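You operate a simulated robot arm through the tools that you are given. There is no shell and no other tool. Be economical: measure what you need, move in short steps, check, and stop when the job is done.

Carry out the task below with a simulated robot arm. There is one attempt and no reset: what you move stays moved.

## Task
Take the white cap and put it on the top of the case. Put the green tray on the trailer bed. Fetch the grey tray and set it on the trailer bed. Take the blue block and leave it in the inside of the gravel tub. Fetch the purple block and set it on top of the tin on the slatted table. Take the rubber block from the metal bench and put it on the front of the trailer bed. Any order will do. Set down upright: blue block, purple block.

It is judged by the outcome, as a careful person would: the job done as asked, and still so three seconds after it is handed in. It fails if anything else is knocked over, pushed out of place, dropped, spilled or broken. A push-on lid holds only when it is set on centred and level and pressed home; a screw cap is set on level and turned clockwise until tight.

## Robot
A 7-joint arm with a vacuum gripper on a trunk, on a base that drives. Base frame: it is fixed to the floor where the robot stands at the start and does not move with it; the origin is under the middle of the robot, x ahead of it, y to its left, z up; the surface under the hand at the start is at about z = 600. Readings come in mm, degrees, newtons and seconds.
Its first joint turns from -149.0 to 149.0 degrees. Places, roughly: blue block (6x6x9 cm) [1100, 4000, 800]; front of the trailer bed [2300, -500, 600]; green tray [750, 2000, 750]; grey tray [1000, 2000, 750]; inside of the gravel tub (33x25 cm) [2060, 7660, 760]; purple block (6x6x9 cm) [-2300, 1500, 300]; rubber block (5x5x3 cm) [-2300, -100, 600]; tin [-1500, 4000, 750]; top of the case [3900, 1700, 800]; trailer bed [800, -500, 600]; white cap (5x5x2 cm) [700, -200, 600]. Payload 1.06 kg.
Tool frame: the origin (TCP) lies in the middle of the cups' lips, and z points out of the cups. The gripper has 1 cup of 24 mm across, covering 24 by 24 mm (tool x, y); the bellows give 8 mm. With the vacuum on, a cup seals on a smooth face that it is pressed against (1 to 4 N); it does not hold porous or soft things. The pull reaches 23 N.
Orientation is that of the tool frame in the base frame, as a unit quaternion [w, x, y, z]. With the cups facing straight down, the tool's x points along the base's -x, its y along +y and its z along -z.

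## Interface
- The arm moves only by the tool arm_command. Its argument "deltas" is a list of rows, each an object of numbers (a shift or turn left out is 0, a gripper value left out holds the last): "wx", "wy", "wz": the turn, a rotation vector about the tool's x, y, z in degrees; "x", "y", "z": the shift along the tool's x, y, z in mm; "vac": the vacuum: 1 switches it on, 0 off. In form: [{"wx": .., "wy": .., "wz": .., "x": .., "y": .., "z": .., "vac": ..}, ...]. A call has 1 to 12 rows; each row is the pose to reach, as a shift and turn from the pose commanded when the call began, along the tool's axes at that moment. A row lasts 0.2 s, in which the tool goes at most 50 mm and 8.6 degrees; a call with a longer step from one row to the next is refused whole, and so is a gripper value outside its range. A pose out of reach is approached as far as the arm can. The call stops where the force on the tool passes 40 N (or 10 N more than at its start, if that is more) or the arm is blocked; 0.2 s more then pass. The pull builds up within a second once a cup has sealed. Time passes only in rows, and 0.2 s behind the last, so rows that repeat a pose give it time. The reply holds the time, the measured pose of the TCP, the force on the tool along the base axes and the pull of the vacuum, in the units named above and with some noise, with the torque about the TCP (base axes, N m) and any sound that the robot's microphone picked up.
- Cameras (640 x 400 px; columns grow to the right, rows downward): "scene" is now at [34.9, 134.4, 1400.7]; the picture's right is [-0.42, -0.91, 0.00], its down [-0.56, 0.26, -0.78] and it looks along [0.71, -0.33, -0.62] (base axes); focal length 287 px, centre (320, 200). "wrist" rides on the gripper at [78, 19, -96] in the tool frame; the picture's right is [-0.24, 0.97, 0.00], its down [-0.71, -0.17, -0.69] and it looks along [-0.67, -0.16, 0.73] (tool axes); focal length 243 px, centre (320, 200). There is no depth. A picture from a camera that has moved, and an enlarged one, comes with that camera's place and axes in the base frame and with its lens. The place of the scene camera against the robot may be out by one fixed shift of up to 25 mm in any direction.
- snapshot(camera): a new picture of that camera. The clock stands still meanwhile.
- raise_lower(by): slides the trunk up (or, below 0, down) by that many mm; the arm and the scene camera ride with it, the base frame stays. It gives what a move gives, with no picture.
- base_move(legs): drives the robot by 1 to 6 legs, each [ahead, turn to the left] in mm and degrees, along the robot's own axes; the way and the turn of a leg run together, so that a leg with both is an arc; at most 1500 mm and 180 degrees a leg. The arm and the cameras ride along, it lands a little off, and it stops where it bumps. It gives what a move gives.
- turn_head(pan, tilt): turns the head with the scene camera to pan (to the left, within 155 degrees either way) and tilt (down, from -29 to 69), counted from straight ahead of the robot. It gives what a move gives.
- enlarge(camera, box): a new picture of the part [left, top, right, bottom] of that camera's present view, enlarged. The clock stands still meanwhile.
- hand_in(): hands the job in; it is judged then, once.

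Work in short steps. Places have to be worked out from the pictures, the camera data and where the tool is seen: move nearer, look again, correct. Check each grasp and each placing, and mend what went wrong. You have 186 turns and 148 pictures in all, those below and enlarged ones among them. Switch the vacuum off and draw the arm clear of the work before you hand the job in, unless the task says otherwise; then end with one line.

The tools are called by a JSON object that holds its "api" and its "payload". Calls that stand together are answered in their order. arm_command: Moves the arm, as the interface text tells. Its arguments: {"type":"object","properties":{"deltas":{"type":"array","items":{"type":"object","properties":{"wx":{"type":"number"},"wy":{"type":"number"},"wz":{"type":"number"},"x":{"type":"number"},"y":{"type":"number"},"z":{"type":"number"},"vac":{"type":"number"}}}}},"required":["deltas"]} The other tools are called the same way: raise_lower (by) slides the trunk up or down; base_move (legs) drives the base; turn_head (pan, tilt) turns the head that bears the scene camera; snapshot (camera) takes a picture; enlarge (camera, box) takes an enlarged picture of a part of a camera's view; hand_in () hands the job in.

At the start:

```text
time: 0.0
tcp_pos: [577.8, -311.9, 894.6]
ee_rot: [0.0, 0.0, 1.0, 0.001]
wrist_force: [-0.6, 0.8, 0.2]
wrist_torque: [0.0, 0.0, -0.03]
pull: 0.1
trunk travel left (down, up): [-475.0, 235.0]
robot x, y, heading: [1.1, 2.9, -0.0]
head pan, tilt: [-25.1, 38.4]
```

scene: 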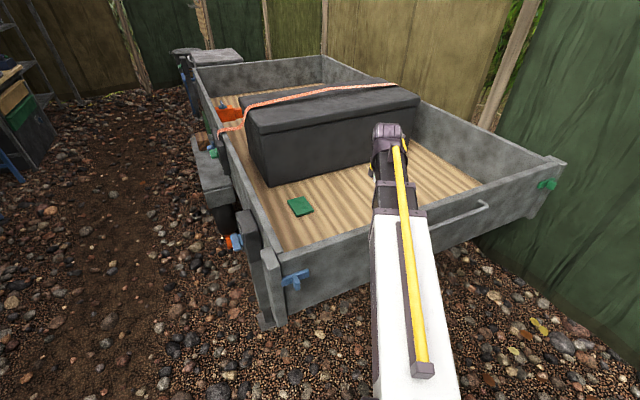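
wrist: 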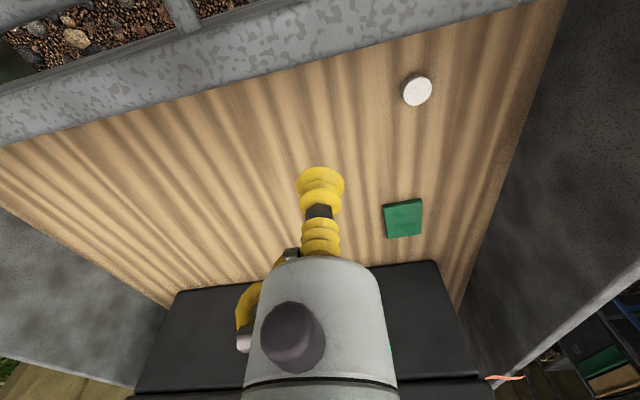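

The wrist view puts the white cap near (658, -185, ~610). I'll move above it at z≈700 and look again.

{"api": "arm_command", "payload": {"deltas": [{"x": -20, "y": 30}, {"x": -40, "y": 62}, {"x": -60, "y": 94}, {"x": -80, "y": 127}, {"x": -80, "y": 127, "z": 45}, {"x": -80, "y": 127, "z": 90}, {"x": -80, "y": 127, "z": 135}, {"x": -80, "y": 127, "z": 180}, {"x": -80, "y": 127, "z": 200}]}}

{"api": "snapshot", "payload": {"camera": "wrist"}}

{"api": "snapshot", "payload": {"camera": "scene"}}

```text
time: 2.0
tcp_pos: [656.4, -187.4, 693.8]
ee_rot: [-0.001, 0.001, 1.0, 0.0]
wrist_force: [0.8, 0.4, -0.4]
wrist_torque: [0.0, 0.0, -0.02]
pull: 0.1
trunk travel left (down, up): [-475.0, 235.0]
robot x, y, heading: [1.4, 1.8, -0.2]
head pan, tilt: [-25.1, 38.4]
```

```text
145 pictures are left
camera wrist: at [577.7, -165.9, 789.4], right [0.24, 0.97, 0.0], down [0.71, -0.17, 0.69], along [0.67, -0.16, -0.73], focal length 243 px, centre (320, 200)
```

wrist: 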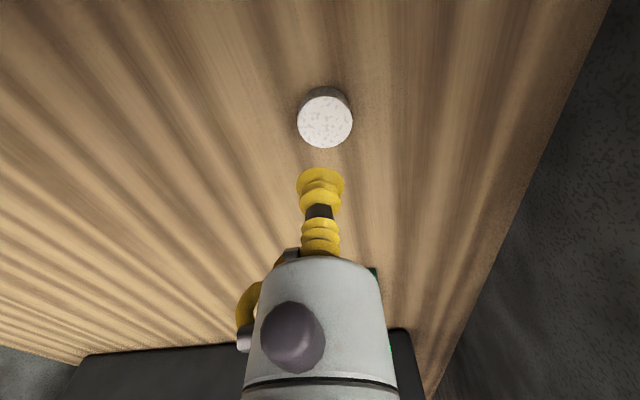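

```text
144 pictures are left
camera scene: at [34.9, 134.5, 1400.8], right [-0.42, -0.91, 0.0], down [-0.56, 0.26, -0.78], along [0.71, -0.33, -0.62], focal length 287 px, centre (320, 200)
```

scene: 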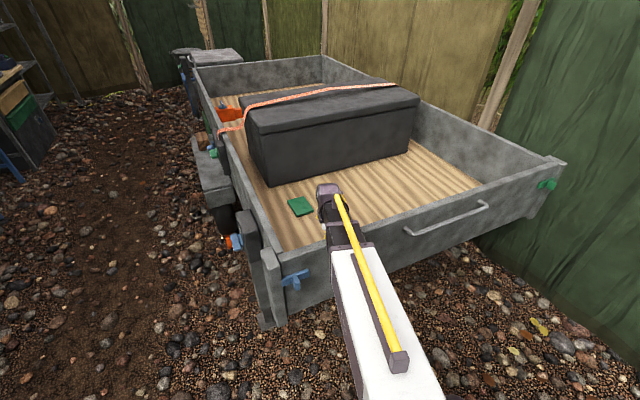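

Two rays cross at about (662, -182, 607) for the cap top. Centring and descending gently with vacuum on.

{"api": "arm_command", "payload": {"deltas": [{"x": -6, "y": 5, "z": 30, "vac": 1}, {"x": -6, "y": 5, "z": 60}, {"x": -6, "y": 5, "z": 70}, {"x": -6, "y": 5, "z": 76}, {"x": -6, "y": 5, "z": 80}, {"x": -6, "y": 5, "z": 83}, {"x": -6, "y": 5, "z": 83}]}}

{"api": "enlarge", "payload": {"camera": "wrist", "box": [220, 50, 420, 250]}}

```text
time: 3.8
tcp_pos: [676.2, -179.1, 650.8]
ee_rot: [0.027, -0.002, 1.0, -0.009]
wrist_force: [0.1, 0.6, -0.2]
wrist_torque: [0.01, 0.01, -0.02]
pull: 0.0
trunk travel left (down, up): [-475.0, 235.0]
robot x, y, heading: [-3.2, -0.6, -0.0]
head pan, tilt: [-25.1, 38.4]
stopped in row 7: the arm was blocked; the commanded pose is now the measured one
```

```text
2.00 times, centred on (320, 150) of wrist
camera zoom: at [591.5, -156.8, 741.9], right [0.23, 0.97, -0.01], down [0.67, -0.16, 0.73], along [0.71, -0.17, -0.69], focal length 485 px, centre (320, 300)
```

zoom: 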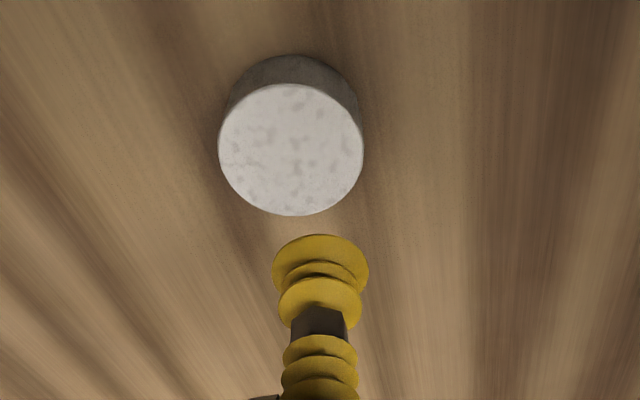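

The arm is blocked, most likely the forearm on the tailgate. I'll back up, then raise the trunk so the forearm comes in steeper.

{"api": "arm_command", "payload": {"deltas": [{"z": -20}, {"z": -50}, {"z": -80}]}}

{"api": "snapshot", "payload": {"camera": "scene"}}

```text
time: 4.8
tcp_pos: [745.8, -180.2, 631.2]
ee_rot: [-0.025, -0.005, 1.0, -0.005]
wrist_force: [-0.8, 0.5, -0.1]
wrist_torque: [-0.03, -0.05, 0.0]
pull: 0.1
trunk travel left (down, up): [-475.0, 235.0]
robot x, y, heading: [2.0, 1.7, -0.3]
head pan, tilt: [-25.1, 38.4]
stopped in row 3: the arm was blocked; the commanded pose is now the measured one
```

```text
142 pictures are left
camera scene: at [-22.2, 136.9, 1407.4], right [-0.43, -0.9, -0.02], down [-0.53, 0.27, -0.81], along [0.73, -0.34, -0.59], focal length 287 px, centre (320, 200)
```

scene: 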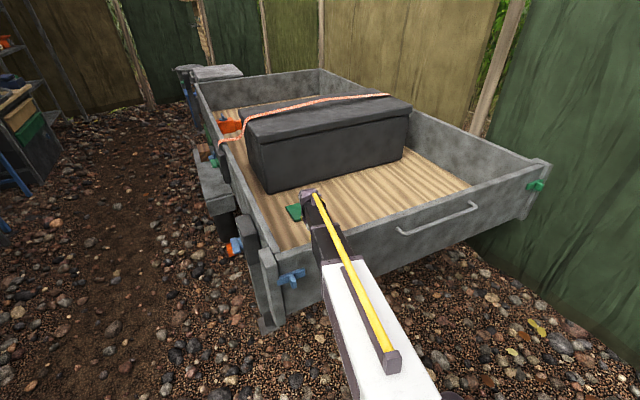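

The robot seems tipped back slightly with the arm bearing on the tailgate. Raising the trunk will lift the arm straight off it.

{"api": "raise_lower", "payload": {"by": 80}}

{"api": "snapshot", "payload": {"camera": "scene"}}

```text
time: 6.0
tcp_pos: [748.4, -184.9, 700.6]
ee_rot: [-0.032, -0.002, 0.999, -0.005]
wrist_force: [-0.3, -0.1, 0.1]
wrist_torque: [-0.04, -0.03, -0.01]
pull: 0.0
trunk travel left (down, up): [-555.0, 155.0]
robot x, y, heading: [7.8, 0.9, -0.4]
head pan, tilt: [-25.1, 38.4]
```

```text
141 pictures are left
camera scene: at [39.9, 136.4, 1480.6], right [-0.43, -0.9, 0.0], down [-0.56, 0.27, -0.78], along [0.71, -0.34, -0.62], focal length 287 px, centre (320, 200)
```

scene: 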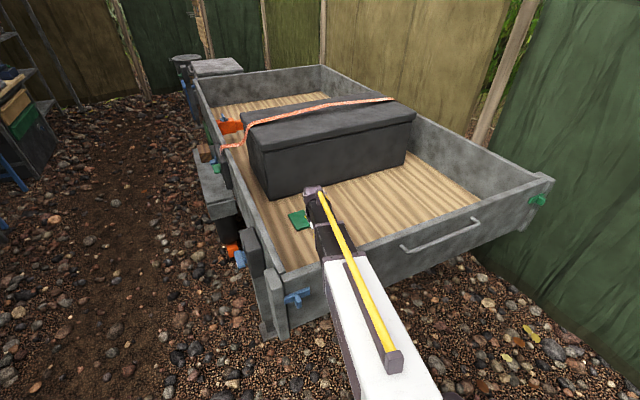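

Freed. The tool is tilted ~3.7°; I'll straighten it, lift, and raise the trunk another 100 mm for clearance.

{"api": "arm_command", "payload": {"deltas": [{"z": -40}, {"z": -60, "wy": -3.7, "wx": -0.6, "x": 40}, {"z": -60, "wy": -3.7, "wx": -0.6, "x": 85}]}}

{"api": "raise_lower", "payload": {"by": 130}}

{"api": "snapshot", "payload": {"camera": "scene"}}

{"api": "snapshot", "payload": {"camera": "wrist"}}

```text
time: 6.8
tcp_pos: [667.2, -184.1, 768.6]
ee_rot: [-0.001, 0.0, 1.0, -0.001]
wrist_force: [0.6, -0.6, 0.5]
wrist_torque: [0.0, 0.03, -0.01]
pull: 0.1
trunk travel left (down, up): [-555.0, 155.0]
robot x, y, heading: [3.8, -1.0, -0.1]
head pan, tilt: [-25.1, 38.4]
```

```text
time: 8.3
tcp_pos: [667.7, -183.8, 899.4]
ee_rot: [-0.001, 0.001, 1.0, 0.0]
wrist_force: [0.0, -0.6, 0.2]
wrist_torque: [-0.02, -0.01, 0.0]
pull: 0.0
trunk travel left (down, up): [-685.0, 25.0]
robot x, y, heading: [6.0, -1.6, -0.2]
head pan, tilt: [-25.1, 38.4]
```

```text
140 pictures are left
camera scene: at [40.0, 136.4, 1610.7], right [-0.43, -0.9, 0.0], down [-0.56, 0.27, -0.78], along [0.71, -0.34, -0.62], focal length 287 px, centre (320, 200)
```

scene: 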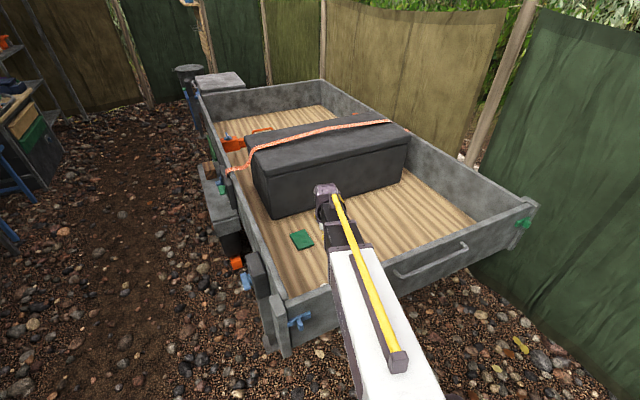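

```text
139 pictures are left
camera wrist: at [589.6, -163.7, 993.7], right [0.23, 0.97, 0.0], down [0.71, -0.17, 0.68], along [0.66, -0.16, -0.73], focal length 243 px, centre (320, 200)
```

wrist: 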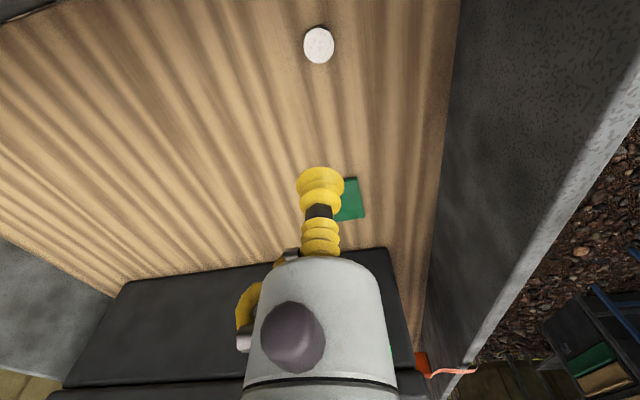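

Cap confirmed at about (660, -182, 607). With the trunk 210 mm higher the forearm should clear; descending in stages.

{"api": "arm_command", "payload": {"deltas": [{"x": 7, "z": 45}, {"x": 7, "z": 90}, {"x": 7, "z": 135}, {"x": 7, "z": 180}, {"x": 7, "z": 220}, {"x": 7, "z": 250}, {"x": 7, "z": 265}]}}

{"api": "snapshot", "payload": {"camera": "wrist"}}

{"api": "snapshot", "payload": {"camera": "scene"}}

```text
time: 9.9
tcp_pos: [662.2, -183.0, 631.1]
ee_rot: [-0.001, 0.0, 1.0, 0.0]
wrist_force: [-0.5, -1.1, 0.0]
wrist_torque: [0.03, 0.0, 0.03]
pull: 0.0
trunk travel left (down, up): [-685.0, 25.0]
robot x, y, heading: [3.2, 4.7, -0.3]
head pan, tilt: [-25.1, 38.4]
```

```text
138 pictures are left
camera wrist: at [582.5, -163.8, 727.8], right [0.23, 0.97, 0.0], down [0.71, -0.17, 0.68], along [0.67, -0.16, -0.73], focal length 243 px, centre (320, 200)
```

wrist: 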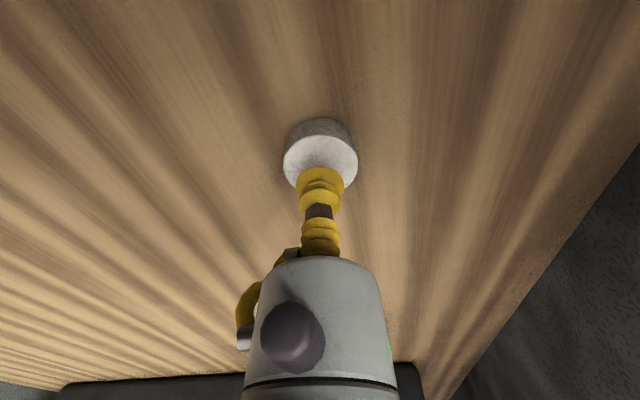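

```text
137 pictures are left
camera scene: at [40.0, 136.4, 1610.7], right [-0.43, -0.9, 0.0], down [-0.56, 0.27, -0.78], along [0.71, -0.34, -0.62], focal length 287 px, centre (320, 200)
```

scene: 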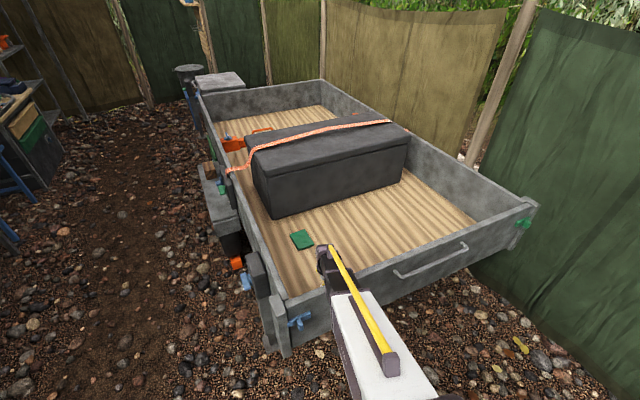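

Clear and aligned. Pressing down onto the cap now.

{"api": "arm_command", "payload": {"deltas": [{"z": 12, "vac": 1}, {"z": 18}, {"z": 22}, {"z": 25}, {"z": 27}, {"z": 27}, {"z": 27}]}}

```text
time: 11.2
tcp_pos: [662.3, -183.6, 610.3]
ee_rot: [0.003, 0.0, 1.0, -0.002]
wrist_force: [-0.4, 0.8, 20.4]
wrist_torque: [0.02, 0.09, 0.03]
pull: 23.2
trunk travel left (down, up): [-685.0, 25.0]
robot x, y, heading: [7.0, 1.8, -0.0]
head pan, tilt: [-25.1, 38.4]
stopped in row 6: the force on the tool passed its limit at 42 N (the readings are from after the stop); the commanded pose is now the measured one
```

Cap sealed (pull 23). Lifting it clear of the walls and checking; then I'll look around.

{"api": "arm_command", "payload": {"deltas": [{"z": -30}, {"z": -75}, {"z": -120}, {"z": -165}, {"z": -210}, {"z": -255}, {"z": -300}, {"z": -340}]}}

{"api": "turn_head", "payload": {"pan": 20, "tilt": 20}}

{"api": "snapshot", "payload": {"camera": "scene"}}

{"api": "turn_head", "payload": {"pan": 90, "tilt": 20}}

{"api": "snapshot", "payload": {"camera": "scene"}}

{"api": "turn_head", "payload": {"pan": 150, "tilt": 20}}

{"api": "snapshot", "payload": {"camera": "scene"}}

{"api": "snapshot", "payload": {"camera": "wrist"}}

```text
time: 13.0
tcp_pos: [660.5, -182.3, 948.9]
ee_rot: [0.002, 0.0, 1.0, 0.0]
wrist_force: [-0.4, 0.0, 0.0]
wrist_torque: [0.04, 0.02, 0.01]
pull: 23.1
trunk travel left (down, up): [-685.0, 25.0]
robot x, y, heading: [0.2, 1.1, -0.2]
head pan, tilt: [-25.1, 38.4]
```

```text
time: 14.1
tcp_pos: [660.0, -181.7, 948.6]
ee_rot: [0.0, 0.0, 1.0, 0.0]
wrist_force: [-0.1, -0.2, -0.1]
wrist_torque: [0.01, 0.01, 0.02]
pull: 23.0
trunk travel left (down, up): [-685.0, 25.0]
robot x, y, heading: [6.7, 3.3, -0.3]
head pan, tilt: [20.0, 20.0]
```

```text
136 pictures are left
camera scene: at [49.9, 204.6, 1639.7], right [0.34, -0.94, 0.0], down [-0.32, -0.12, -0.94], along [0.89, 0.32, -0.34], focal length 287 px, centre (320, 200)
```

scene: 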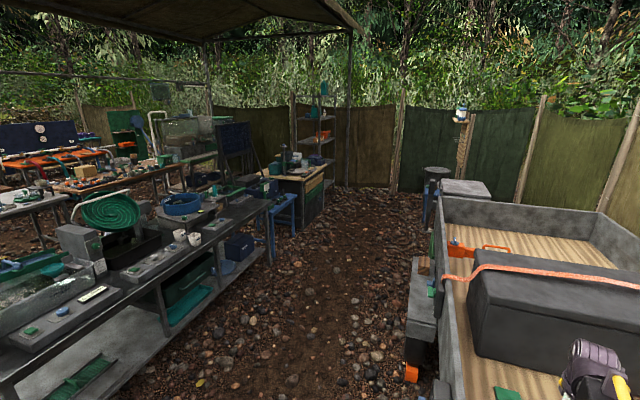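

```text
time: 15.5
tcp_pos: [659.8, -182.4, 947.5]
ee_rot: [0.0, 0.0, 1.0, -0.001]
wrist_force: [0.5, 0.4, 0.1]
wrist_torque: [0.02, 0.0, -0.01]
pull: 23.4
trunk travel left (down, up): [-685.0, 25.0]
robot x, y, heading: [4.5, 1.1, -0.5]
head pan, tilt: [90.0, 20.0]
```

```text
135 pictures are left
camera scene: at [-37.2, 266.4, 1639.7], right [1.0, -0.01, 0.0], down [0.0, -0.34, -0.94], along [0.01, 0.94, -0.34], focal length 287 px, centre (320, 200)
```

scene: 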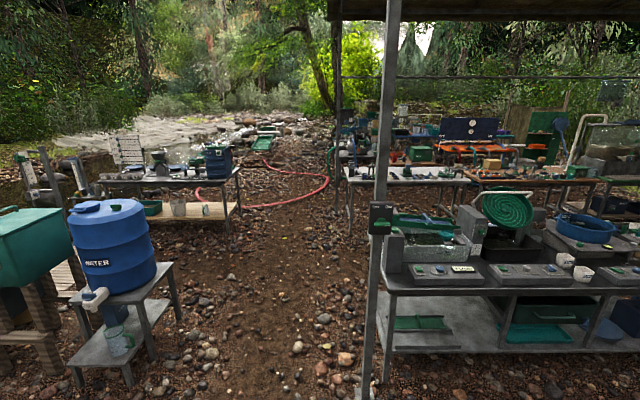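

```text
time: 16.8
tcp_pos: [659.9, -182.9, 947.5]
ee_rot: [0.001, 0.0, 1.0, 0.0]
wrist_force: [0.2, 0.8, 0.2]
wrist_torque: [-0.02, 0.02, -0.03]
pull: 23.4
trunk travel left (down, up): [-685.0, 25.0]
robot x, y, heading: [4.9, 0.2, -0.2]
head pan, tilt: [150.0, 20.0]
```

```text
134 pictures are left
camera scene: at [-118.1, 220.4, 1639.7], right [0.51, 0.86, 0.0], down [0.3, -0.17, -0.94], along [-0.81, 0.48, -0.34], focal length 287 px, centre (320, 200)
```

scene: 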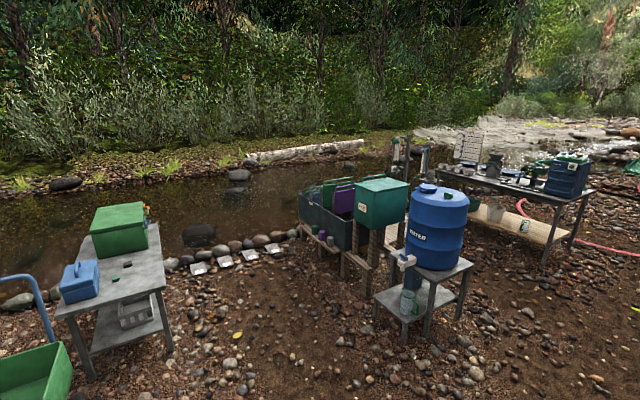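

```text
133 pictures are left
camera wrist: at [580.9, -162.2, 1043.0], right [0.23, 0.97, 0.0], down [0.71, -0.17, 0.69], along [0.67, -0.16, -0.73], focal length 243 px, centre (320, 200)
```

wrist: 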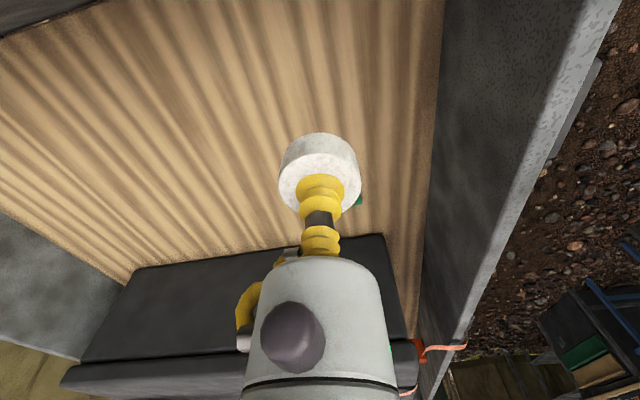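

Cap held firmly. Next the case; I'll zoom in on the far desk area and the tray bench.

{"api": "turn_head", "payload": {"pan": 25, "tilt": 20}}

{"api": "enlarge", "payload": {"camera": "scene", "box": [260, 90, 460, 250]}}

{"api": "enlarge", "payload": {"camera": "scene", "box": [0, 180, 300, 400]}}

```text
time: 18.9
tcp_pos: [658.5, -183.6, 948.3]
ee_rot: [0.001, 0.0, 1.0, 0.0]
wrist_force: [-1.3, -0.5, -0.4]
wrist_torque: [-0.01, -0.01, 0.01]
pull: 22.4
trunk travel left (down, up): [-685.0, 25.0]
robot x, y, heading: [3.0, 1.7, -0.3]
head pan, tilt: [25.0, 20.0]
```

```text
2.50 times, centred on (360, 170) of scene
camera zoom: at [46.8, 212.2, 1639.7], right [0.42, -0.91, 0.0], down [-0.31, -0.14, -0.94], along [0.85, 0.39, -0.34], focal length 717 px, centre (220, 275)
```

zoom: 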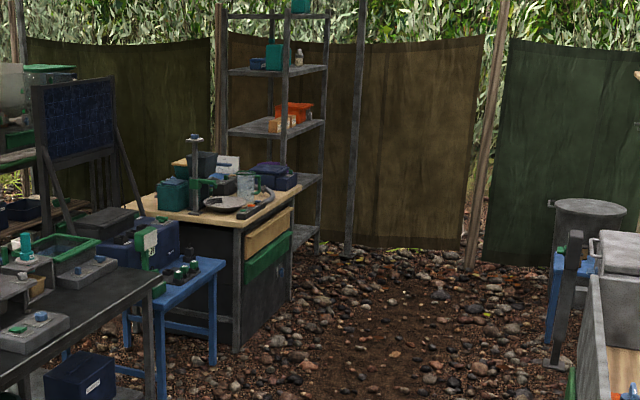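

```text
1.82 times, centred on (150, 290) of scene
camera zoom: at [46.8, 212.2, 1639.7], right [0.42, -0.91, 0.0], down [-0.31, -0.14, -0.94], along [0.85, 0.39, -0.34], focal length 521 px, centre (629, 36)
```

zoom: 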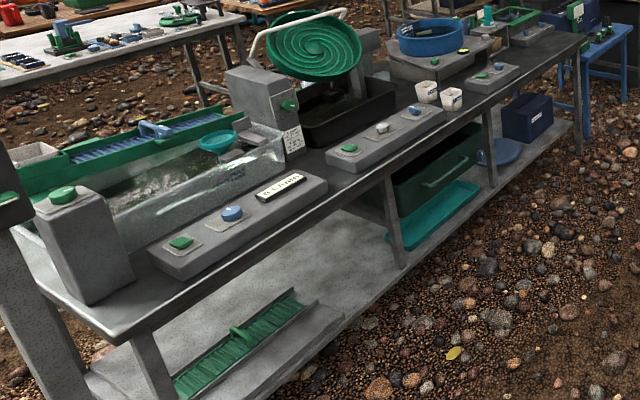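

The navy case on the far desk looks like the "case". Driving into the aisle between bench and trailer, arm ahead.

{"api": "base_move", "payload": {"legs": [[0, 60], [830, 0], [0, -60], [1000, 0]]}}

{"api": "turn_head", "payload": {"pan": 90, "tilt": 35}}

{"api": "snapshot", "payload": {"camera": "scene"}}

{"api": "turn_head", "payload": {"pan": 25, "tilt": 25}}

{"api": "snapshot", "payload": {"camera": "scene"}}

```text
time: 33.4
tcp_pos: [2079.7, 599.7, 948.4]
ee_rot: [0.001, -0.019, 1.0, 0.001]
wrist_force: [-0.2, 0.7, 0.6]
wrist_torque: [-0.02, 0.02, -0.02]
pull: 23.2
trunk travel left (down, up): [-685.0, 25.0]
robot x, y, heading: [1421.0, 757.2, 1.8]
head pan, tilt: [25.0, 20.0]
```

```text
time: 34.8
tcp_pos: [2079.9, 598.8, 947.9]
ee_rot: [0.001, -0.018, 1.0, 0.001]
wrist_force: [-0.8, 1.0, -0.5]
wrist_torque: [0.0, -0.01, 0.04]
pull: 22.0
trunk travel left (down, up): [-685.0, 25.0]
robot x, y, heading: [1418.3, 758.3, 1.8]
head pan, tilt: [90.0, 35.0]
```

```text
130 pictures are left
camera scene: at [1366.4, 1016.8, 1615.9], right [1.0, 0.03, 0.0], down [0.02, -0.57, -0.82], along [-0.03, 0.82, -0.57], focal length 287 px, centre (320, 200)
```

scene: 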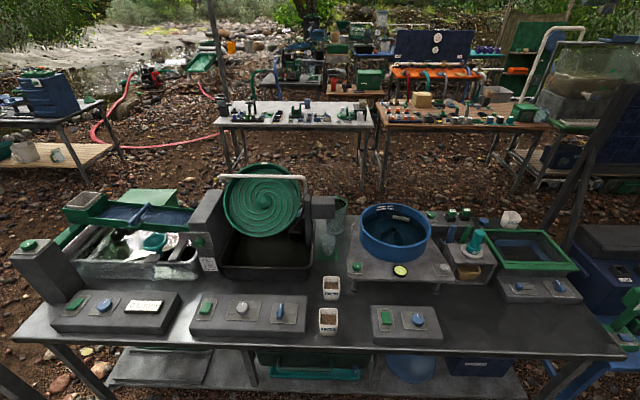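

```text
time: 36.1
tcp_pos: [2081.0, 600.6, 949.2]
ee_rot: [0.001, -0.019, 1.0, 0.0]
wrist_force: [-0.3, -1.1, -0.2]
wrist_torque: [-0.02, 0.0, -0.02]
pull: 23.4
trunk travel left (down, up): [-685.0, 25.0]
robot x, y, heading: [1418.0, 753.6, 1.8]
head pan, tilt: [25.0, 25.0]
```

```text
129 pictures are left
camera scene: at [1451.3, 970.4, 1631.6], right [0.45, -0.89, 0.0], down [-0.38, -0.19, -0.91], along [0.81, 0.41, -0.42], focal length 287 px, centre (320, 200)
```

scene: 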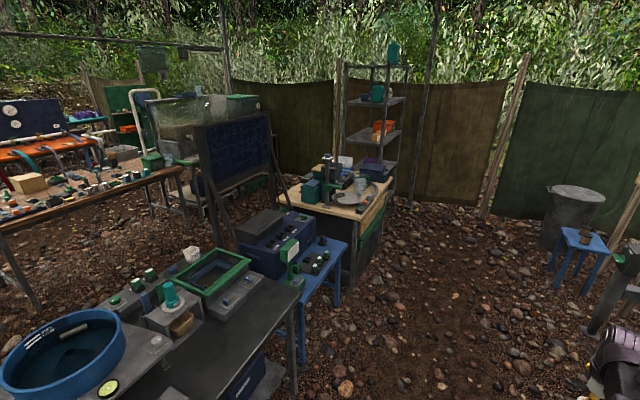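

The navy case sits on the desk at about (3890, 1650). Driving along the aisle to x≈3450, then looking at it before turning in.

{"api": "base_move", "payload": {"legs": [[1000, 0], [1050, 0]]}}

{"api": "turn_head", "payload": {"pan": 60, "tilt": 35}}

{"api": "snapshot", "payload": {"camera": "scene"}}

```text
time: 46.4
tcp_pos: [4148.5, 662.1, 948.3]
ee_rot: [0.001, -0.016, 1.0, 0.0]
wrist_force: [-0.2, 0.7, -0.1]
wrist_torque: [0.01, 0.0, -0.01]
pull: 23.2
trunk travel left (down, up): [-685.0, 25.0]
robot x, y, heading: [3486.6, 823.4, 1.4]
head pan, tilt: [25.0, 25.0]
```

```text
time: 47.4
tcp_pos: [4149.1, 662.7, 948.5]
ee_rot: [0.001, -0.016, 1.0, 0.0]
wrist_force: [-0.4, -0.8, -0.3]
wrist_torque: [-0.03, -0.01, 0.02]
pull: 22.6
trunk travel left (down, up): [-685.0, 25.0]
robot x, y, heading: [3489.4, 825.5, 1.2]
head pan, tilt: [60.0, 35.0]
```

```text
128 pictures are left
camera scene: at [3482.7, 1073.9, 1615.9], right [0.88, -0.48, 0.0], down [-0.27, -0.5, -0.82], along [0.39, 0.72, -0.57], focal length 287 px, centre (320, 200)
```

scene: 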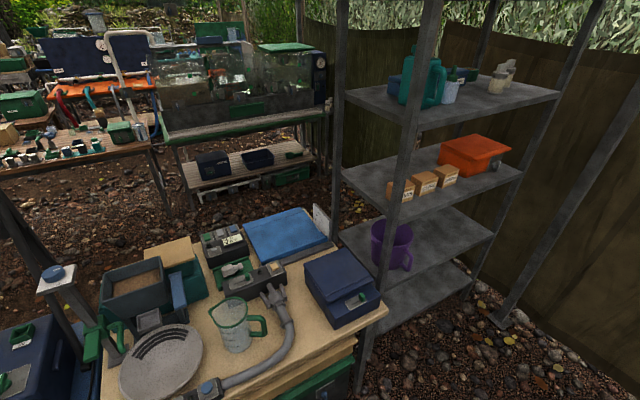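

The navy latch case's top is near (3850, 1600). Turning left so the tool swings towards it, then viewing from the wrist.

{"api": "base_move", "payload": {"legs": [[0, 78]]}}

{"api": "snapshot", "payload": {"camera": "wrist"}}

{"api": "turn_head", "payload": {"pan": -15, "tilt": 40}}

{"api": "snapshot", "payload": {"camera": "scene"}}

```text
time: 51.2
tcp_pos: [3773.8, 1444.9, 949.6]
ee_rot: [0.0, -0.649, 0.761, 0.0]
wrist_force: [1.0, -0.2, -0.1]
wrist_torque: [0.0, 0.0, -0.01]
pull: 22.5
trunk travel left (down, up): [-685.0, 25.0]
robot x, y, heading: [3487.2, 825.9, 80.6]
head pan, tilt: [60.0, 35.0]
```

```text
127 pictures are left
camera wrist: at [3741.7, 1371.6, 1043.2], right [-0.92, 0.39, 0.0], down [0.28, 0.67, 0.69], along [0.27, 0.63, -0.73], focal length 243 px, centre (320, 200)
```

wrist: 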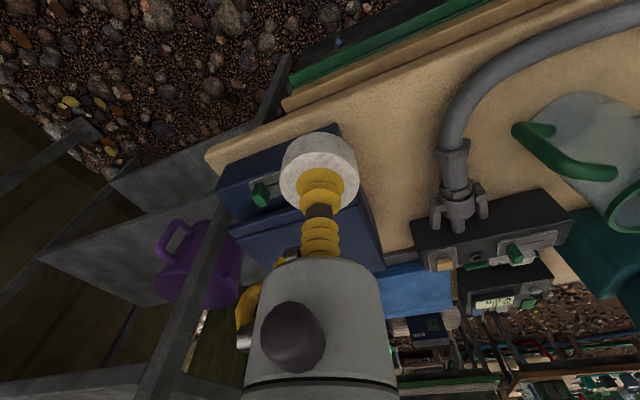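

```text
time: 52.7
tcp_pos: [3774.1, 1445.2, 948.7]
ee_rot: [0.001, -0.649, 0.761, 0.0]
wrist_force: [0.2, 0.2, -0.4]
wrist_torque: [0.01, 0.0, 0.01]
pull: 23.2
trunk travel left (down, up): [-685.0, 25.0]
robot x, y, heading: [3485.9, 827.9, 80.2]
head pan, tilt: [-15.0, 40.0]
```

```text
126 pictures are left
camera scene: at [3349.7, 888.8, 1608.3], right [0.91, -0.41, 0.0], down [-0.27, -0.59, -0.77], along [0.32, 0.7, -0.64], focal length 287 px, centre (320, 200)
```

scene: 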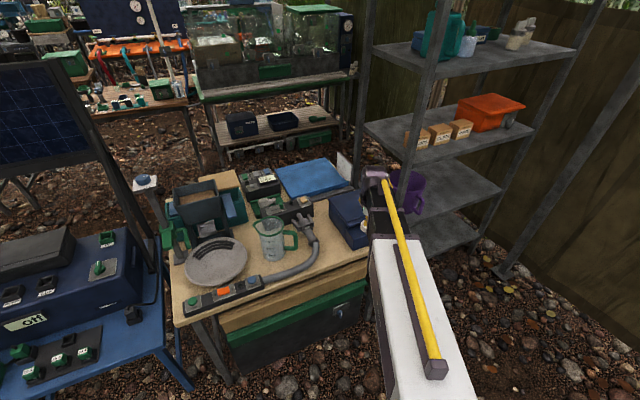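

I need an unobstructed wrist view of the case top; shifting the tool left by 150 mm and up a bit.

{"api": "arm_command", "payload": {"deltas": [{"y": 40, "z": -20}, {"y": 80, "z": -40}, {"y": 120, "z": -50}, {"y": 150, "z": -50}]}}

{"api": "snapshot", "payload": {"camera": "wrist"}}

```text
time: 53.7
tcp_pos: [3626.2, 1465.5, 998.6]
ee_rot: [0.001, -0.648, 0.761, 0.0]
wrist_force: [-0.1, 0.3, -0.4]
wrist_torque: [-0.02, 0.0, 0.02]
pull: 23.1
trunk travel left (down, up): [-685.0, 25.0]
robot x, y, heading: [3487.7, 826.5, 80.4]
head pan, tilt: [-15.0, 40.0]
```

```text
125 pictures are left
camera wrist: at [3593.7, 1393.9, 1094.6], right [-0.92, 0.39, 0.0], down [0.28, 0.67, 0.69], along [0.27, 0.63, -0.73], focal length 243 px, centre (320, 200)
```

wrist: 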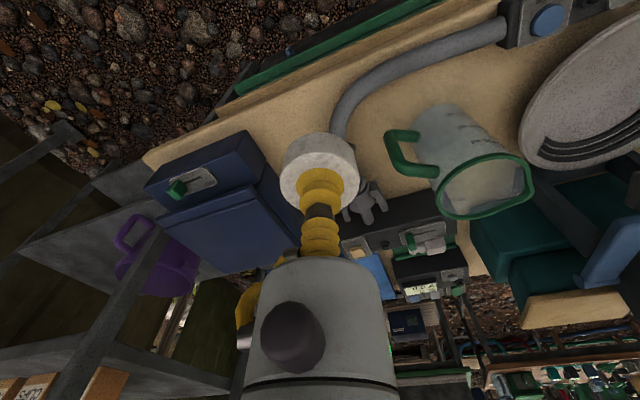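

Triangulated the case top: x≈3750–3940, y≈1550–1697, z≈842. Moving the cap over (3832, 1610) and down to ~900 to check.

{"api": "arm_command", "payload": {"deltas": [{"x": -30, "y": -30}, {"x": -60, "y": -60}, {"x": -90, "y": -90}, {"x": -120, "y": -120}, {"x": -150, "y": -150}, {"x": -175, "y": -181}, {"x": -175, "y": -181, "z": 40}, {"x": -175, "y": -181, "z": 80}, {"x": -175, "y": -181, "z": 100}]}}

{"api": "snapshot", "payload": {"camera": "wrist"}}

{"api": "snapshot", "payload": {"camera": "scene"}}

```text
time: 55.7
tcp_pos: [3831.1, 1614.7, 899.5]
ee_rot: [0.0, -0.649, 0.761, 0.0]
wrist_force: [0.6, 0.2, -0.5]
wrist_torque: [-0.01, 0.02, 0.02]
pull: 23.4
trunk travel left (down, up): [-685.0, 25.0]
robot x, y, heading: [3487.8, 824.8, 80.7]
head pan, tilt: [-15.0, 40.0]
```

```text
124 pictures are left
camera wrist: at [3799.8, 1540.9, 993.8], right [-0.92, 0.39, 0.0], down [0.28, 0.67, 0.69], along [0.27, 0.63, -0.73], focal length 243 px, centre (320, 200)
```

wrist: 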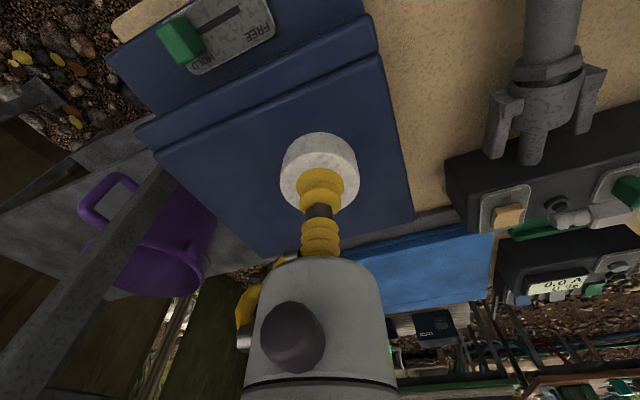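

```text
123 pictures are left
camera scene: at [3349.8, 888.9, 1608.3], right [0.91, -0.41, 0.0], down [-0.27, -0.58, -0.77], along [0.32, 0.7, -0.64], focal length 287 px, centre (320, 200)
```

scene: 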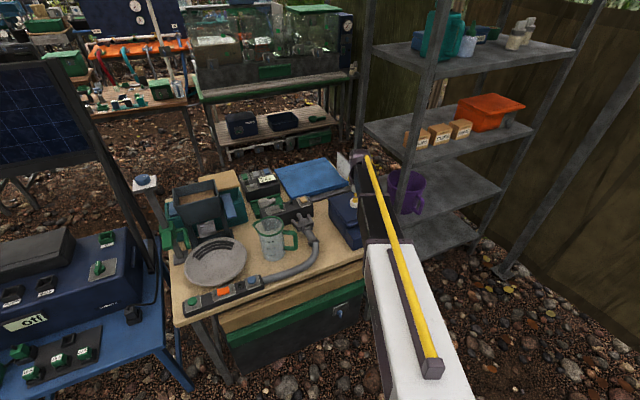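

The cap is over the case top. Lowering in fine steps until contact.

{"api": "arm_command", "payload": {"deltas": [{"z": 10}, {"z": 18}, {"z": 24}, {"z": 28}, {"z": 31}]}}

```text
time: 56.9
tcp_pos: [3833.5, 1613.8, 867.5]
ee_rot: [0.001, -0.649, 0.761, 0.001]
wrist_force: [-0.4, -0.1, 0.0]
wrist_torque: [0.0, 0.01, 0.0]
pull: 22.1
trunk travel left (down, up): [-685.0, 25.0]
robot x, y, heading: [3489.1, 828.7, 80.8]
head pan, tilt: [-15.0, 40.0]
```

{"api": "arm_command", "payload": {"deltas": [{"z": 3}, {"z": 6}, {"z": 9}, {"z": 9}]}}

{"api": "enlarge", "payload": {"camera": "wrist", "box": [220, 80, 420, 240]}}

```text
time: 57.9
tcp_pos: [3832.5, 1614.9, 858.7]
ee_rot: [0.0, -0.648, 0.761, 0.0]
wrist_force: [0.4, -1.1, -0.4]
wrist_torque: [-0.03, 0.02, -0.01]
pull: 22.6
trunk travel left (down, up): [-685.0, 25.0]
robot x, y, heading: [3485.6, 823.0, 80.4]
head pan, tilt: [-15.0, 40.0]
```

```text
2.50 times, centred on (320, 160) of wrist
camera zoom: at [3800.1, 1540.1, 953.4], right [-0.92, 0.39, 0.0], down [0.28, 0.67, 0.69], along [0.27, 0.63, -0.73], focal length 606 px, centre (320, 300)
```

zoom: 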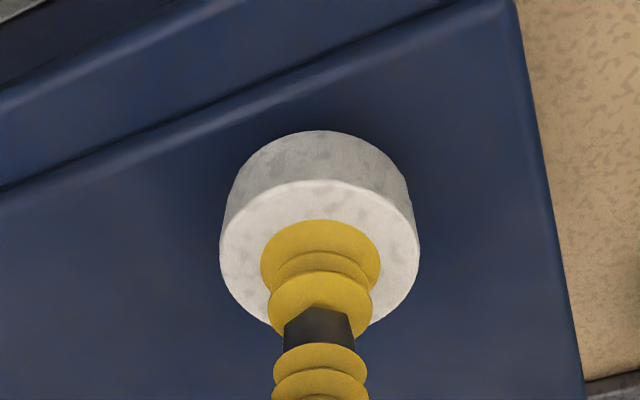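

No contact yet (no contact shadow); continuing down in 2–3 mm steps.

{"api": "arm_command", "payload": {"deltas": [{"z": 3}, {"z": 6}, {"z": 9}, {"z": 12}, {"z": 12}]}}

```text
time: 59.1
tcp_pos: [3831.6, 1613.8, 847.4]
ee_rot: [0.002, -0.649, 0.761, 0.0]
wrist_force: [-0.3, -0.3, 2.8]
wrist_torque: [-0.07, 0.01, -0.03]
pull: 23.1
trunk travel left (down, up): [-685.0, 25.0]
robot x, y, heading: [3487.4, 823.5, 80.6]
head pan, tilt: [-15.0, 40.0]
```

Contact at about 2.8 N. Releasing the vacuum and withdrawing upward.

{"api": "arm_command", "payload": {"deltas": [{"z": 1, "vac": 0}, {"z": 1}, {"z": 0}, {"z": 0}, {"z": 0}, {"z": -10}, {"z": -40}, {"z": -80}, {"z": -120}, {"z": -120, "x": 40}, {"z": -120, "x": 80}]}}

{"api": "snapshot", "payload": {"camera": "wrist"}}

```text
time: 61.5
tcp_pos: [3819.9, 1531.8, 964.8]
ee_rot: [0.001, -0.649, 0.761, 0.0]
wrist_force: [-0.7, 0.5, 1.0]
wrist_torque: [-0.01, 0.01, -0.04]
pull: 0.0
trunk travel left (down, up): [-685.0, 25.0]
robot x, y, heading: [3487.1, 827.7, 80.7]
head pan, tilt: [-15.0, 40.0]
```

```text
121 pictures are left
camera wrist: at [3787.3, 1457.9, 1059.7], right [-0.92, 0.39, 0.0], down [0.28, 0.67, 0.69], along [0.27, 0.63, -0.73], focal length 243 px, centre (320, 200)
```

wrist: 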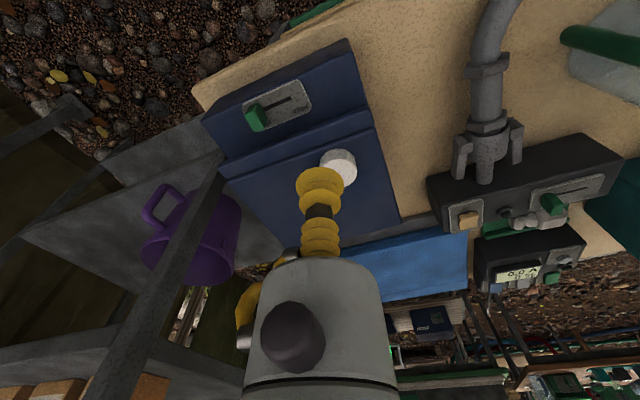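

The cap rests on the case. Next the trays: I'll swing right to heading 0 and reverse down the aisle to the bench.

{"api": "arm_command", "payload": {"deltas": [{"x": 40, "z": -20}, {"x": 80, "z": -40}]}}

{"api": "base_move", "payload": {"legs": [[0, -80.7], [-1300, 0], [-1250, 0]]}}

{"api": "turn_head", "payload": {"pan": 90, "tilt": 45}}

{"api": "snapshot", "payload": {"camera": "scene"}}

```text
time: 62.1
tcp_pos: [3807.2, 1453.4, 1004.4]
ee_rot: [0.001, -0.649, 0.761, 0.001]
wrist_force: [0.9, -0.1, -0.5]
wrist_torque: [-0.02, -0.02, -0.02]
pull: 0.1
trunk travel left (down, up): [-685.0, 25.0]
robot x, y, heading: [3487.1, 825.6, 80.4]
head pan, tilt: [-15.0, 40.0]
```

```text
time: 77.8
tcp_pos: [1650.3, 629.7, 1003.2]
ee_rot: [0.001, 0.007, 1.0, -0.001]
wrist_force: [0.2, -0.1, -0.2]
wrist_torque: [0.02, 0.02, -0.01]
pull: 0.1
trunk travel left (down, up): [-685.0, 25.0]
robot x, y, heading: [981.7, 855.9, -1.1]
head pan, tilt: [-15.0, 40.0]
```

```text
time: 79.6
tcp_pos: [1650.1, 628.9, 1004.4]
ee_rot: [0.001, 0.007, 1.0, 0.0]
wrist_force: [-0.5, -0.4, -0.8]
wrist_torque: [0.0, 0.01, -0.03]
pull: 0.0
trunk travel left (down, up): [-685.0, 25.0]
robot x, y, heading: [985.0, 857.8, -1.0]
head pan, tilt: [90.0, 45.0]
```

```text
120 pictures are left
camera scene: at [945.0, 1108.1, 1601.0], right [1.0, -0.02, 0.0], down [-0.01, -0.71, -0.71], along [0.01, 0.71, -0.71], focal length 287 px, centre (320, 200)
```

scene: 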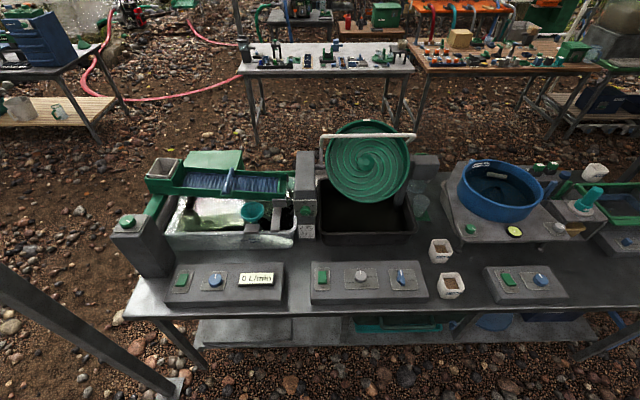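

Zooming into the bench region around (750–1000, 2000) to identify the trays.

{"api": "enlarge", "payload": {"camera": "scene", "box": [140, 130, 340, 255]}}

{"api": "enlarge", "payload": {"camera": "scene", "box": [280, 110, 480, 235]}}

```text
3.20 times, centred on (240, 192) of scene
camera zoom: at [945.0, 1108.1, 1601.0], right [1.0, -0.02, 0.0], down [-0.01, -0.71, -0.71], along [0.01, 0.71, -0.71], focal length 918 px, centre (576, 224)
```

zoom: 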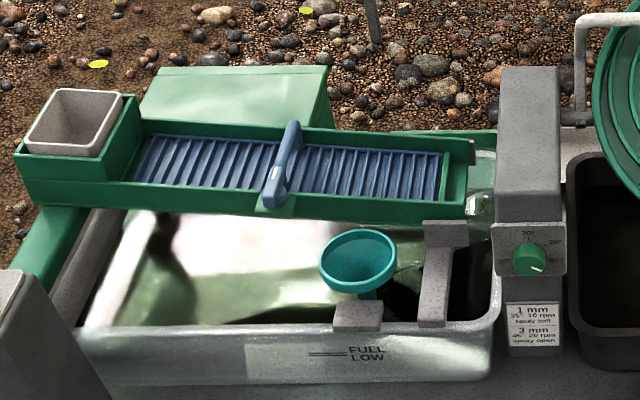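

```text
3.20 times, centred on (380, 172) of scene
camera zoom: at [945.0, 1108.1, 1601.0], right [1.0, -0.02, 0.0], down [-0.01, -0.71, -0.71], along [0.01, 0.71, -0.71], focal length 918 px, centre (128, 288)
```

zoom: 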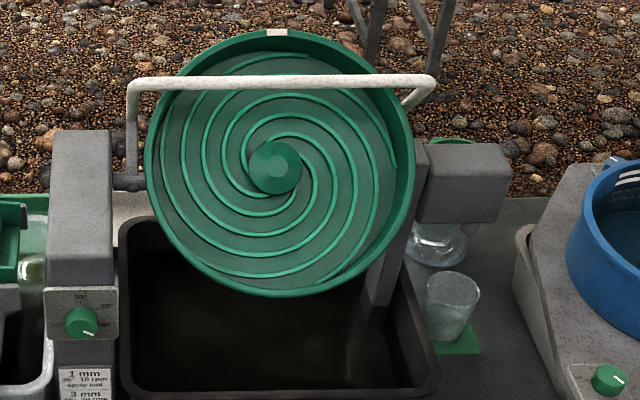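

No tray obvious from here; maybe behind the apparatus. Raising the arm and turning to face the bench to look over it with the wrist camera.

{"api": "arm_command", "payload": {"deltas": [{"z": -45}, {"z": -90}, {"z": -135}, {"z": -180}]}}

{"api": "base_move", "payload": {"legs": [[0, 110]]}}

{"api": "snapshot", "payload": {"camera": "wrist"}}

```text
time: 80.6
tcp_pos: [1647.5, 629.6, 1182.3]
ee_rot: [0.001, 0.007, 1.0, -0.001]
wrist_force: [0.4, 0.5, 0.2]
wrist_torque: [-0.01, -0.01, 0.04]
pull: 0.1
trunk travel left (down, up): [-685.0, 25.0]
robot x, y, heading: [985.0, 854.3, -1.0]
head pan, tilt: [90.0, 45.0]
```

```text
time: 85.6
tcp_pos: [977.4, 1557.5, 1182.4]
ee_rot: [0.0, 0.811, -0.586, 0.0]
wrist_force: [-0.7, -0.6, -0.3]
wrist_torque: [-0.01, -0.03, -0.05]
pull: 0.0
trunk travel left (down, up): [-685.0, 25.0]
robot x, y, heading: [981.4, 855.8, 108.2]
head pan, tilt: [90.0, 45.0]
```

```text
117 pictures are left
camera wrist: at [984.3, 1477.6, 1277.0], right [-1.0, -0.08, 0.0], down [-0.06, 0.72, 0.69], along [-0.06, 0.68, -0.73], focal length 243 px, centre (320, 200)
```

wrist: 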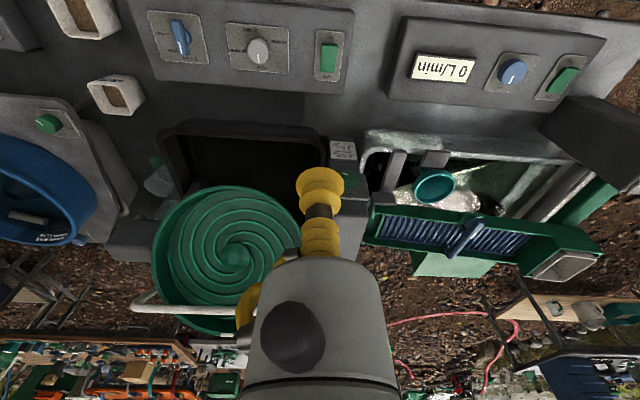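

I infer the trays lie behind the apparatus (a green strip near (777, 2130) and pale patch near (958, 2125)). Going round the left end of the bench to its back.

{"api": "base_move", "payload": {"legs": [[0, 72], [1380, 0], [0, -90], [1000, 0], [950, 0], [0, -90]]}}

{"api": "turn_head", "payload": {"pan": 0, "tilt": 25}}

{"api": "snapshot", "payload": {"camera": "scene"}}

```text
time: 112.6
tcp_pos: [204.9, 2595.4, 1181.8]
ee_rot: [0.001, -0.019, 1.0, 0.0]
wrist_force: [-0.7, 0.2, 0.2]
wrist_torque: [-0.01, -0.01, 0.0]
pull: 0.1
trunk travel left (down, up): [-685.0, 25.0]
robot x, y, heading: [-470.9, 2784.7, 1.8]
head pan, tilt: [90.0, 45.0]
```

```text
time: 114.2
tcp_pos: [205.2, 2595.0, 1182.4]
ee_rot: [0.001, -0.018, 1.0, 0.0]
wrist_force: [0.5, 0.0, -0.3]
wrist_torque: [0.04, 0.0, 0.0]
pull: 0.1
trunk travel left (down, up): [-685.0, 25.0]
robot x, y, heading: [-469.6, 2790.5, 1.6]
head pan, tilt: [0.0, 25.0]
```

```text
116 pictures are left
camera scene: at [-426.3, 2959.7, 1631.6], right [0.03, -1.0, 0.0], down [-0.42, -0.01, -0.91], along [0.91, 0.03, -0.42], focal length 287 px, centre (320, 200)
```

scene: 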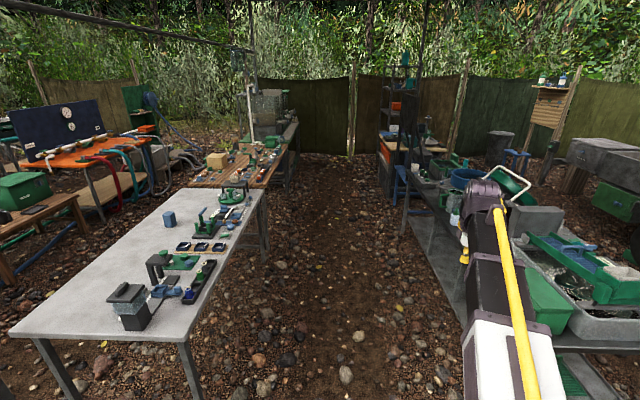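

Aisle is clear and the blue block is visible on the white table near (1087, 3929). Driving to x≈870 and turning to face the bench's back.

{"api": "base_move", "payload": {"legs": [[1340, 0], [0, -92]]}}

{"api": "snapshot", "payload": {"camera": "wrist"}}

{"api": "turn_head", "payload": {"pan": 0, "tilt": 45}}

{"api": "snapshot", "payload": {"camera": "scene"}}

```text
time: 124.8
tcp_pos: [644.9, 2147.7, 1182.3]
ee_rot: [0.001, 0.71, 0.704, -0.001]
wrist_force: [0.1, -0.2, -0.6]
wrist_torque: [0.0, 0.0, 0.0]
pull: 0.1
trunk travel left (down, up): [-685.0, 25.0]
robot x, y, heading: [866.6, 2812.1, -90.7]
head pan, tilt: [0.0, 25.0]
```

```text
115 pictures are left
camera wrist: at [663.5, 2227.6, 1277.0], right [0.97, -0.24, 0.0], down [-0.18, -0.71, 0.69], along [-0.17, -0.67, -0.73], focal length 243 px, centre (320, 200)
```

wrist: 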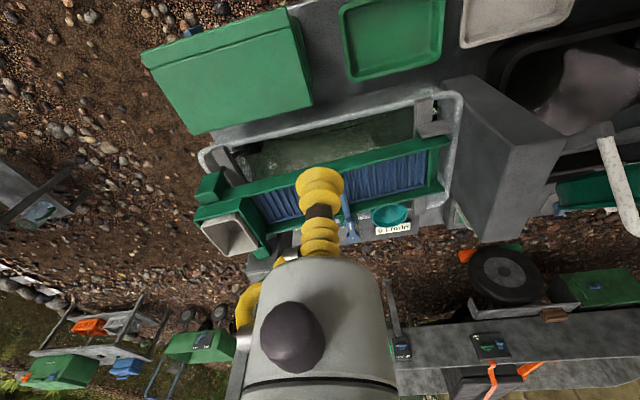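

```text
time: 125.6
tcp_pos: [644.9, 2149.1, 1182.9]
ee_rot: [-0.001, 0.709, 0.705, -0.002]
wrist_force: [-0.1, 0.3, -0.5]
wrist_torque: [-0.02, 0.0, 0.01]
pull: 0.1
trunk travel left (down, up): [-685.0, 25.0]
robot x, y, heading: [866.7, 2818.8, -90.7]
head pan, tilt: [0.0, 45.0]
```

```text
114 pictures are left
camera scene: at [1037.5, 2777.2, 1601.1], right [-1.0, 0.01, 0.0], down [0.01, 0.71, -0.71], along [-0.01, -0.71, -0.71], focal length 287 px, centre (320, 200)
```

scene: 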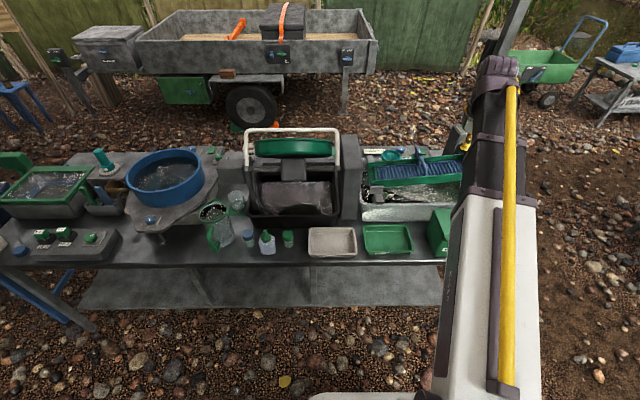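

Both trays are plainly visible: green at about (770, 2107), grey at about (980, 2097). Moving above the green tray.

{"api": "arm_command", "payload": {"deltas": [{"x": -10, "y": 40}, {"x": -20, "y": 80}, {"x": -41, "y": 125}, {"x": -41, "y": 125, "z": 48}, {"x": -41, "y": 125, "z": 96}, {"x": -41, "y": 125, "z": 144}, {"x": -41, "y": 125, "z": 192}, {"x": -41, "y": 125, "z": 240}, {"x": -41, "y": 125, "z": 288}, {"x": -41, "y": 125, "z": 330}]}}

{"api": "snapshot", "payload": {"camera": "wrist"}}

```text
time: 127.8
tcp_pos: [770.2, 2107.5, 849.8]
ee_rot: [0.001, 0.71, 0.705, -0.001]
wrist_force: [0.6, -0.2, -0.5]
wrist_torque: [-0.02, 0.01, -0.01]
pull: 0.0
trunk travel left (down, up): [-685.0, 25.0]
robot x, y, heading: [865.3, 2815.4, -90.5]
head pan, tilt: [0.0, 45.0]
```

```text
113 pictures are left
camera wrist: at [787.8, 2186.6, 945.1], right [0.97, -0.24, 0.0], down [-0.18, -0.71, 0.69], along [-0.17, -0.67, -0.73], focal length 243 px, centre (320, 200)
```

wrist: 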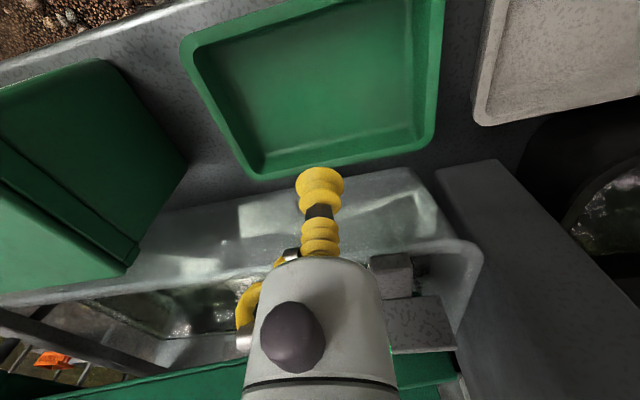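

Tray centre refined to (778, 2121). Descending with vacuum on, slowing near z≈755.

{"api": "arm_command", "payload": {"deltas": [{"x": 14, "y": 8, "z": 30, "vac": 1}, {"x": 14, "y": 8, "z": 60}, {"x": 14, "y": 8, "z": 80}, {"x": 14, "y": 8, "z": 88}, {"x": 14, "y": 8, "z": 94}, {"x": 14, "y": 8, "z": 99}, {"x": 14, "y": 8, "z": 103}, {"x": 14, "y": 8, "z": 103}]}}

```text
time: 129.6
tcp_pos: [778.4, 2121.1, 747.8]
ee_rot: [0.001, 0.709, 0.705, -0.001]
wrist_force: [0.6, -0.6, 0.5]
wrist_torque: [-0.02, 0.01, -0.02]
pull: 0.0
trunk travel left (down, up): [-685.0, 25.0]
robot x, y, heading: [866.3, 2816.0, -90.7]
head pan, tilt: [0.0, 45.0]
```

{"api": "arm_command", "payload": {"deltas": [{"z": 3}, {"z": 5}, {"z": 7}, {"z": 9}, {"z": 11}, {"z": 13}, {"z": 13}]}}

{"api": "enlarge", "payload": {"camera": "wrist", "box": [160, 0, 480, 250]}}

```text
time: 131.2
tcp_pos: [777.4, 2120.0, 735.7]
ee_rot: [0.0, 0.71, 0.705, -0.001]
wrist_force: [0.3, 1.1, 0.5]
wrist_torque: [0.03, 0.02, -0.02]
pull: 0.1
trunk travel left (down, up): [-685.0, 25.0]
robot x, y, heading: [867.3, 2815.8, -90.5]
head pan, tilt: [0.0, 45.0]
```

```text
1.60 times, centred on (320, 125) of wrist
camera zoom: at [796.3, 2198.6, 830.3], right [0.97, -0.24, 0.0], down [-0.18, -0.71, 0.69], along [-0.17, -0.67, -0.73], focal length 388 px, centre (320, 320)
```

zoom: 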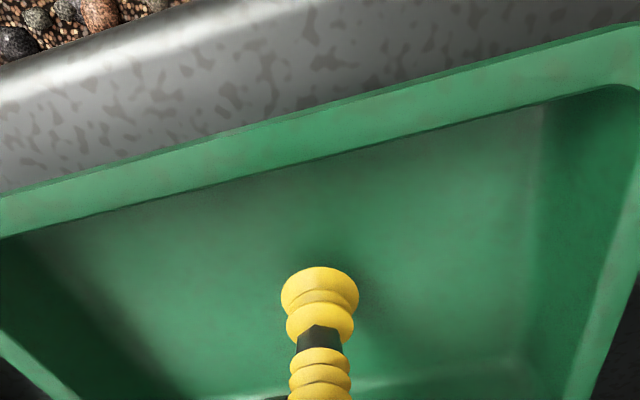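

Close but not touching yet; continuing slowly.

{"api": "arm_command", "payload": {"deltas": [{"z": 2}, {"z": 4}, {"z": 6}, {"z": 8}, {"z": 10}, {"z": 12}, {"z": 12}, {"z": 12}]}}

```text
time: 133.0
tcp_pos: [776.7, 2119.7, 724.4]
ee_rot: [0.0, 0.71, 0.705, -0.002]
wrist_force: [0.9, 0.3, 1.3]
wrist_torque: [0.01, 0.01, 0.0]
pull: 22.8
trunk travel left (down, up): [-685.0, 25.0]
robot x, y, heading: [865.1, 2812.2, -90.6]
head pan, tilt: [0.0, 45.0]
```

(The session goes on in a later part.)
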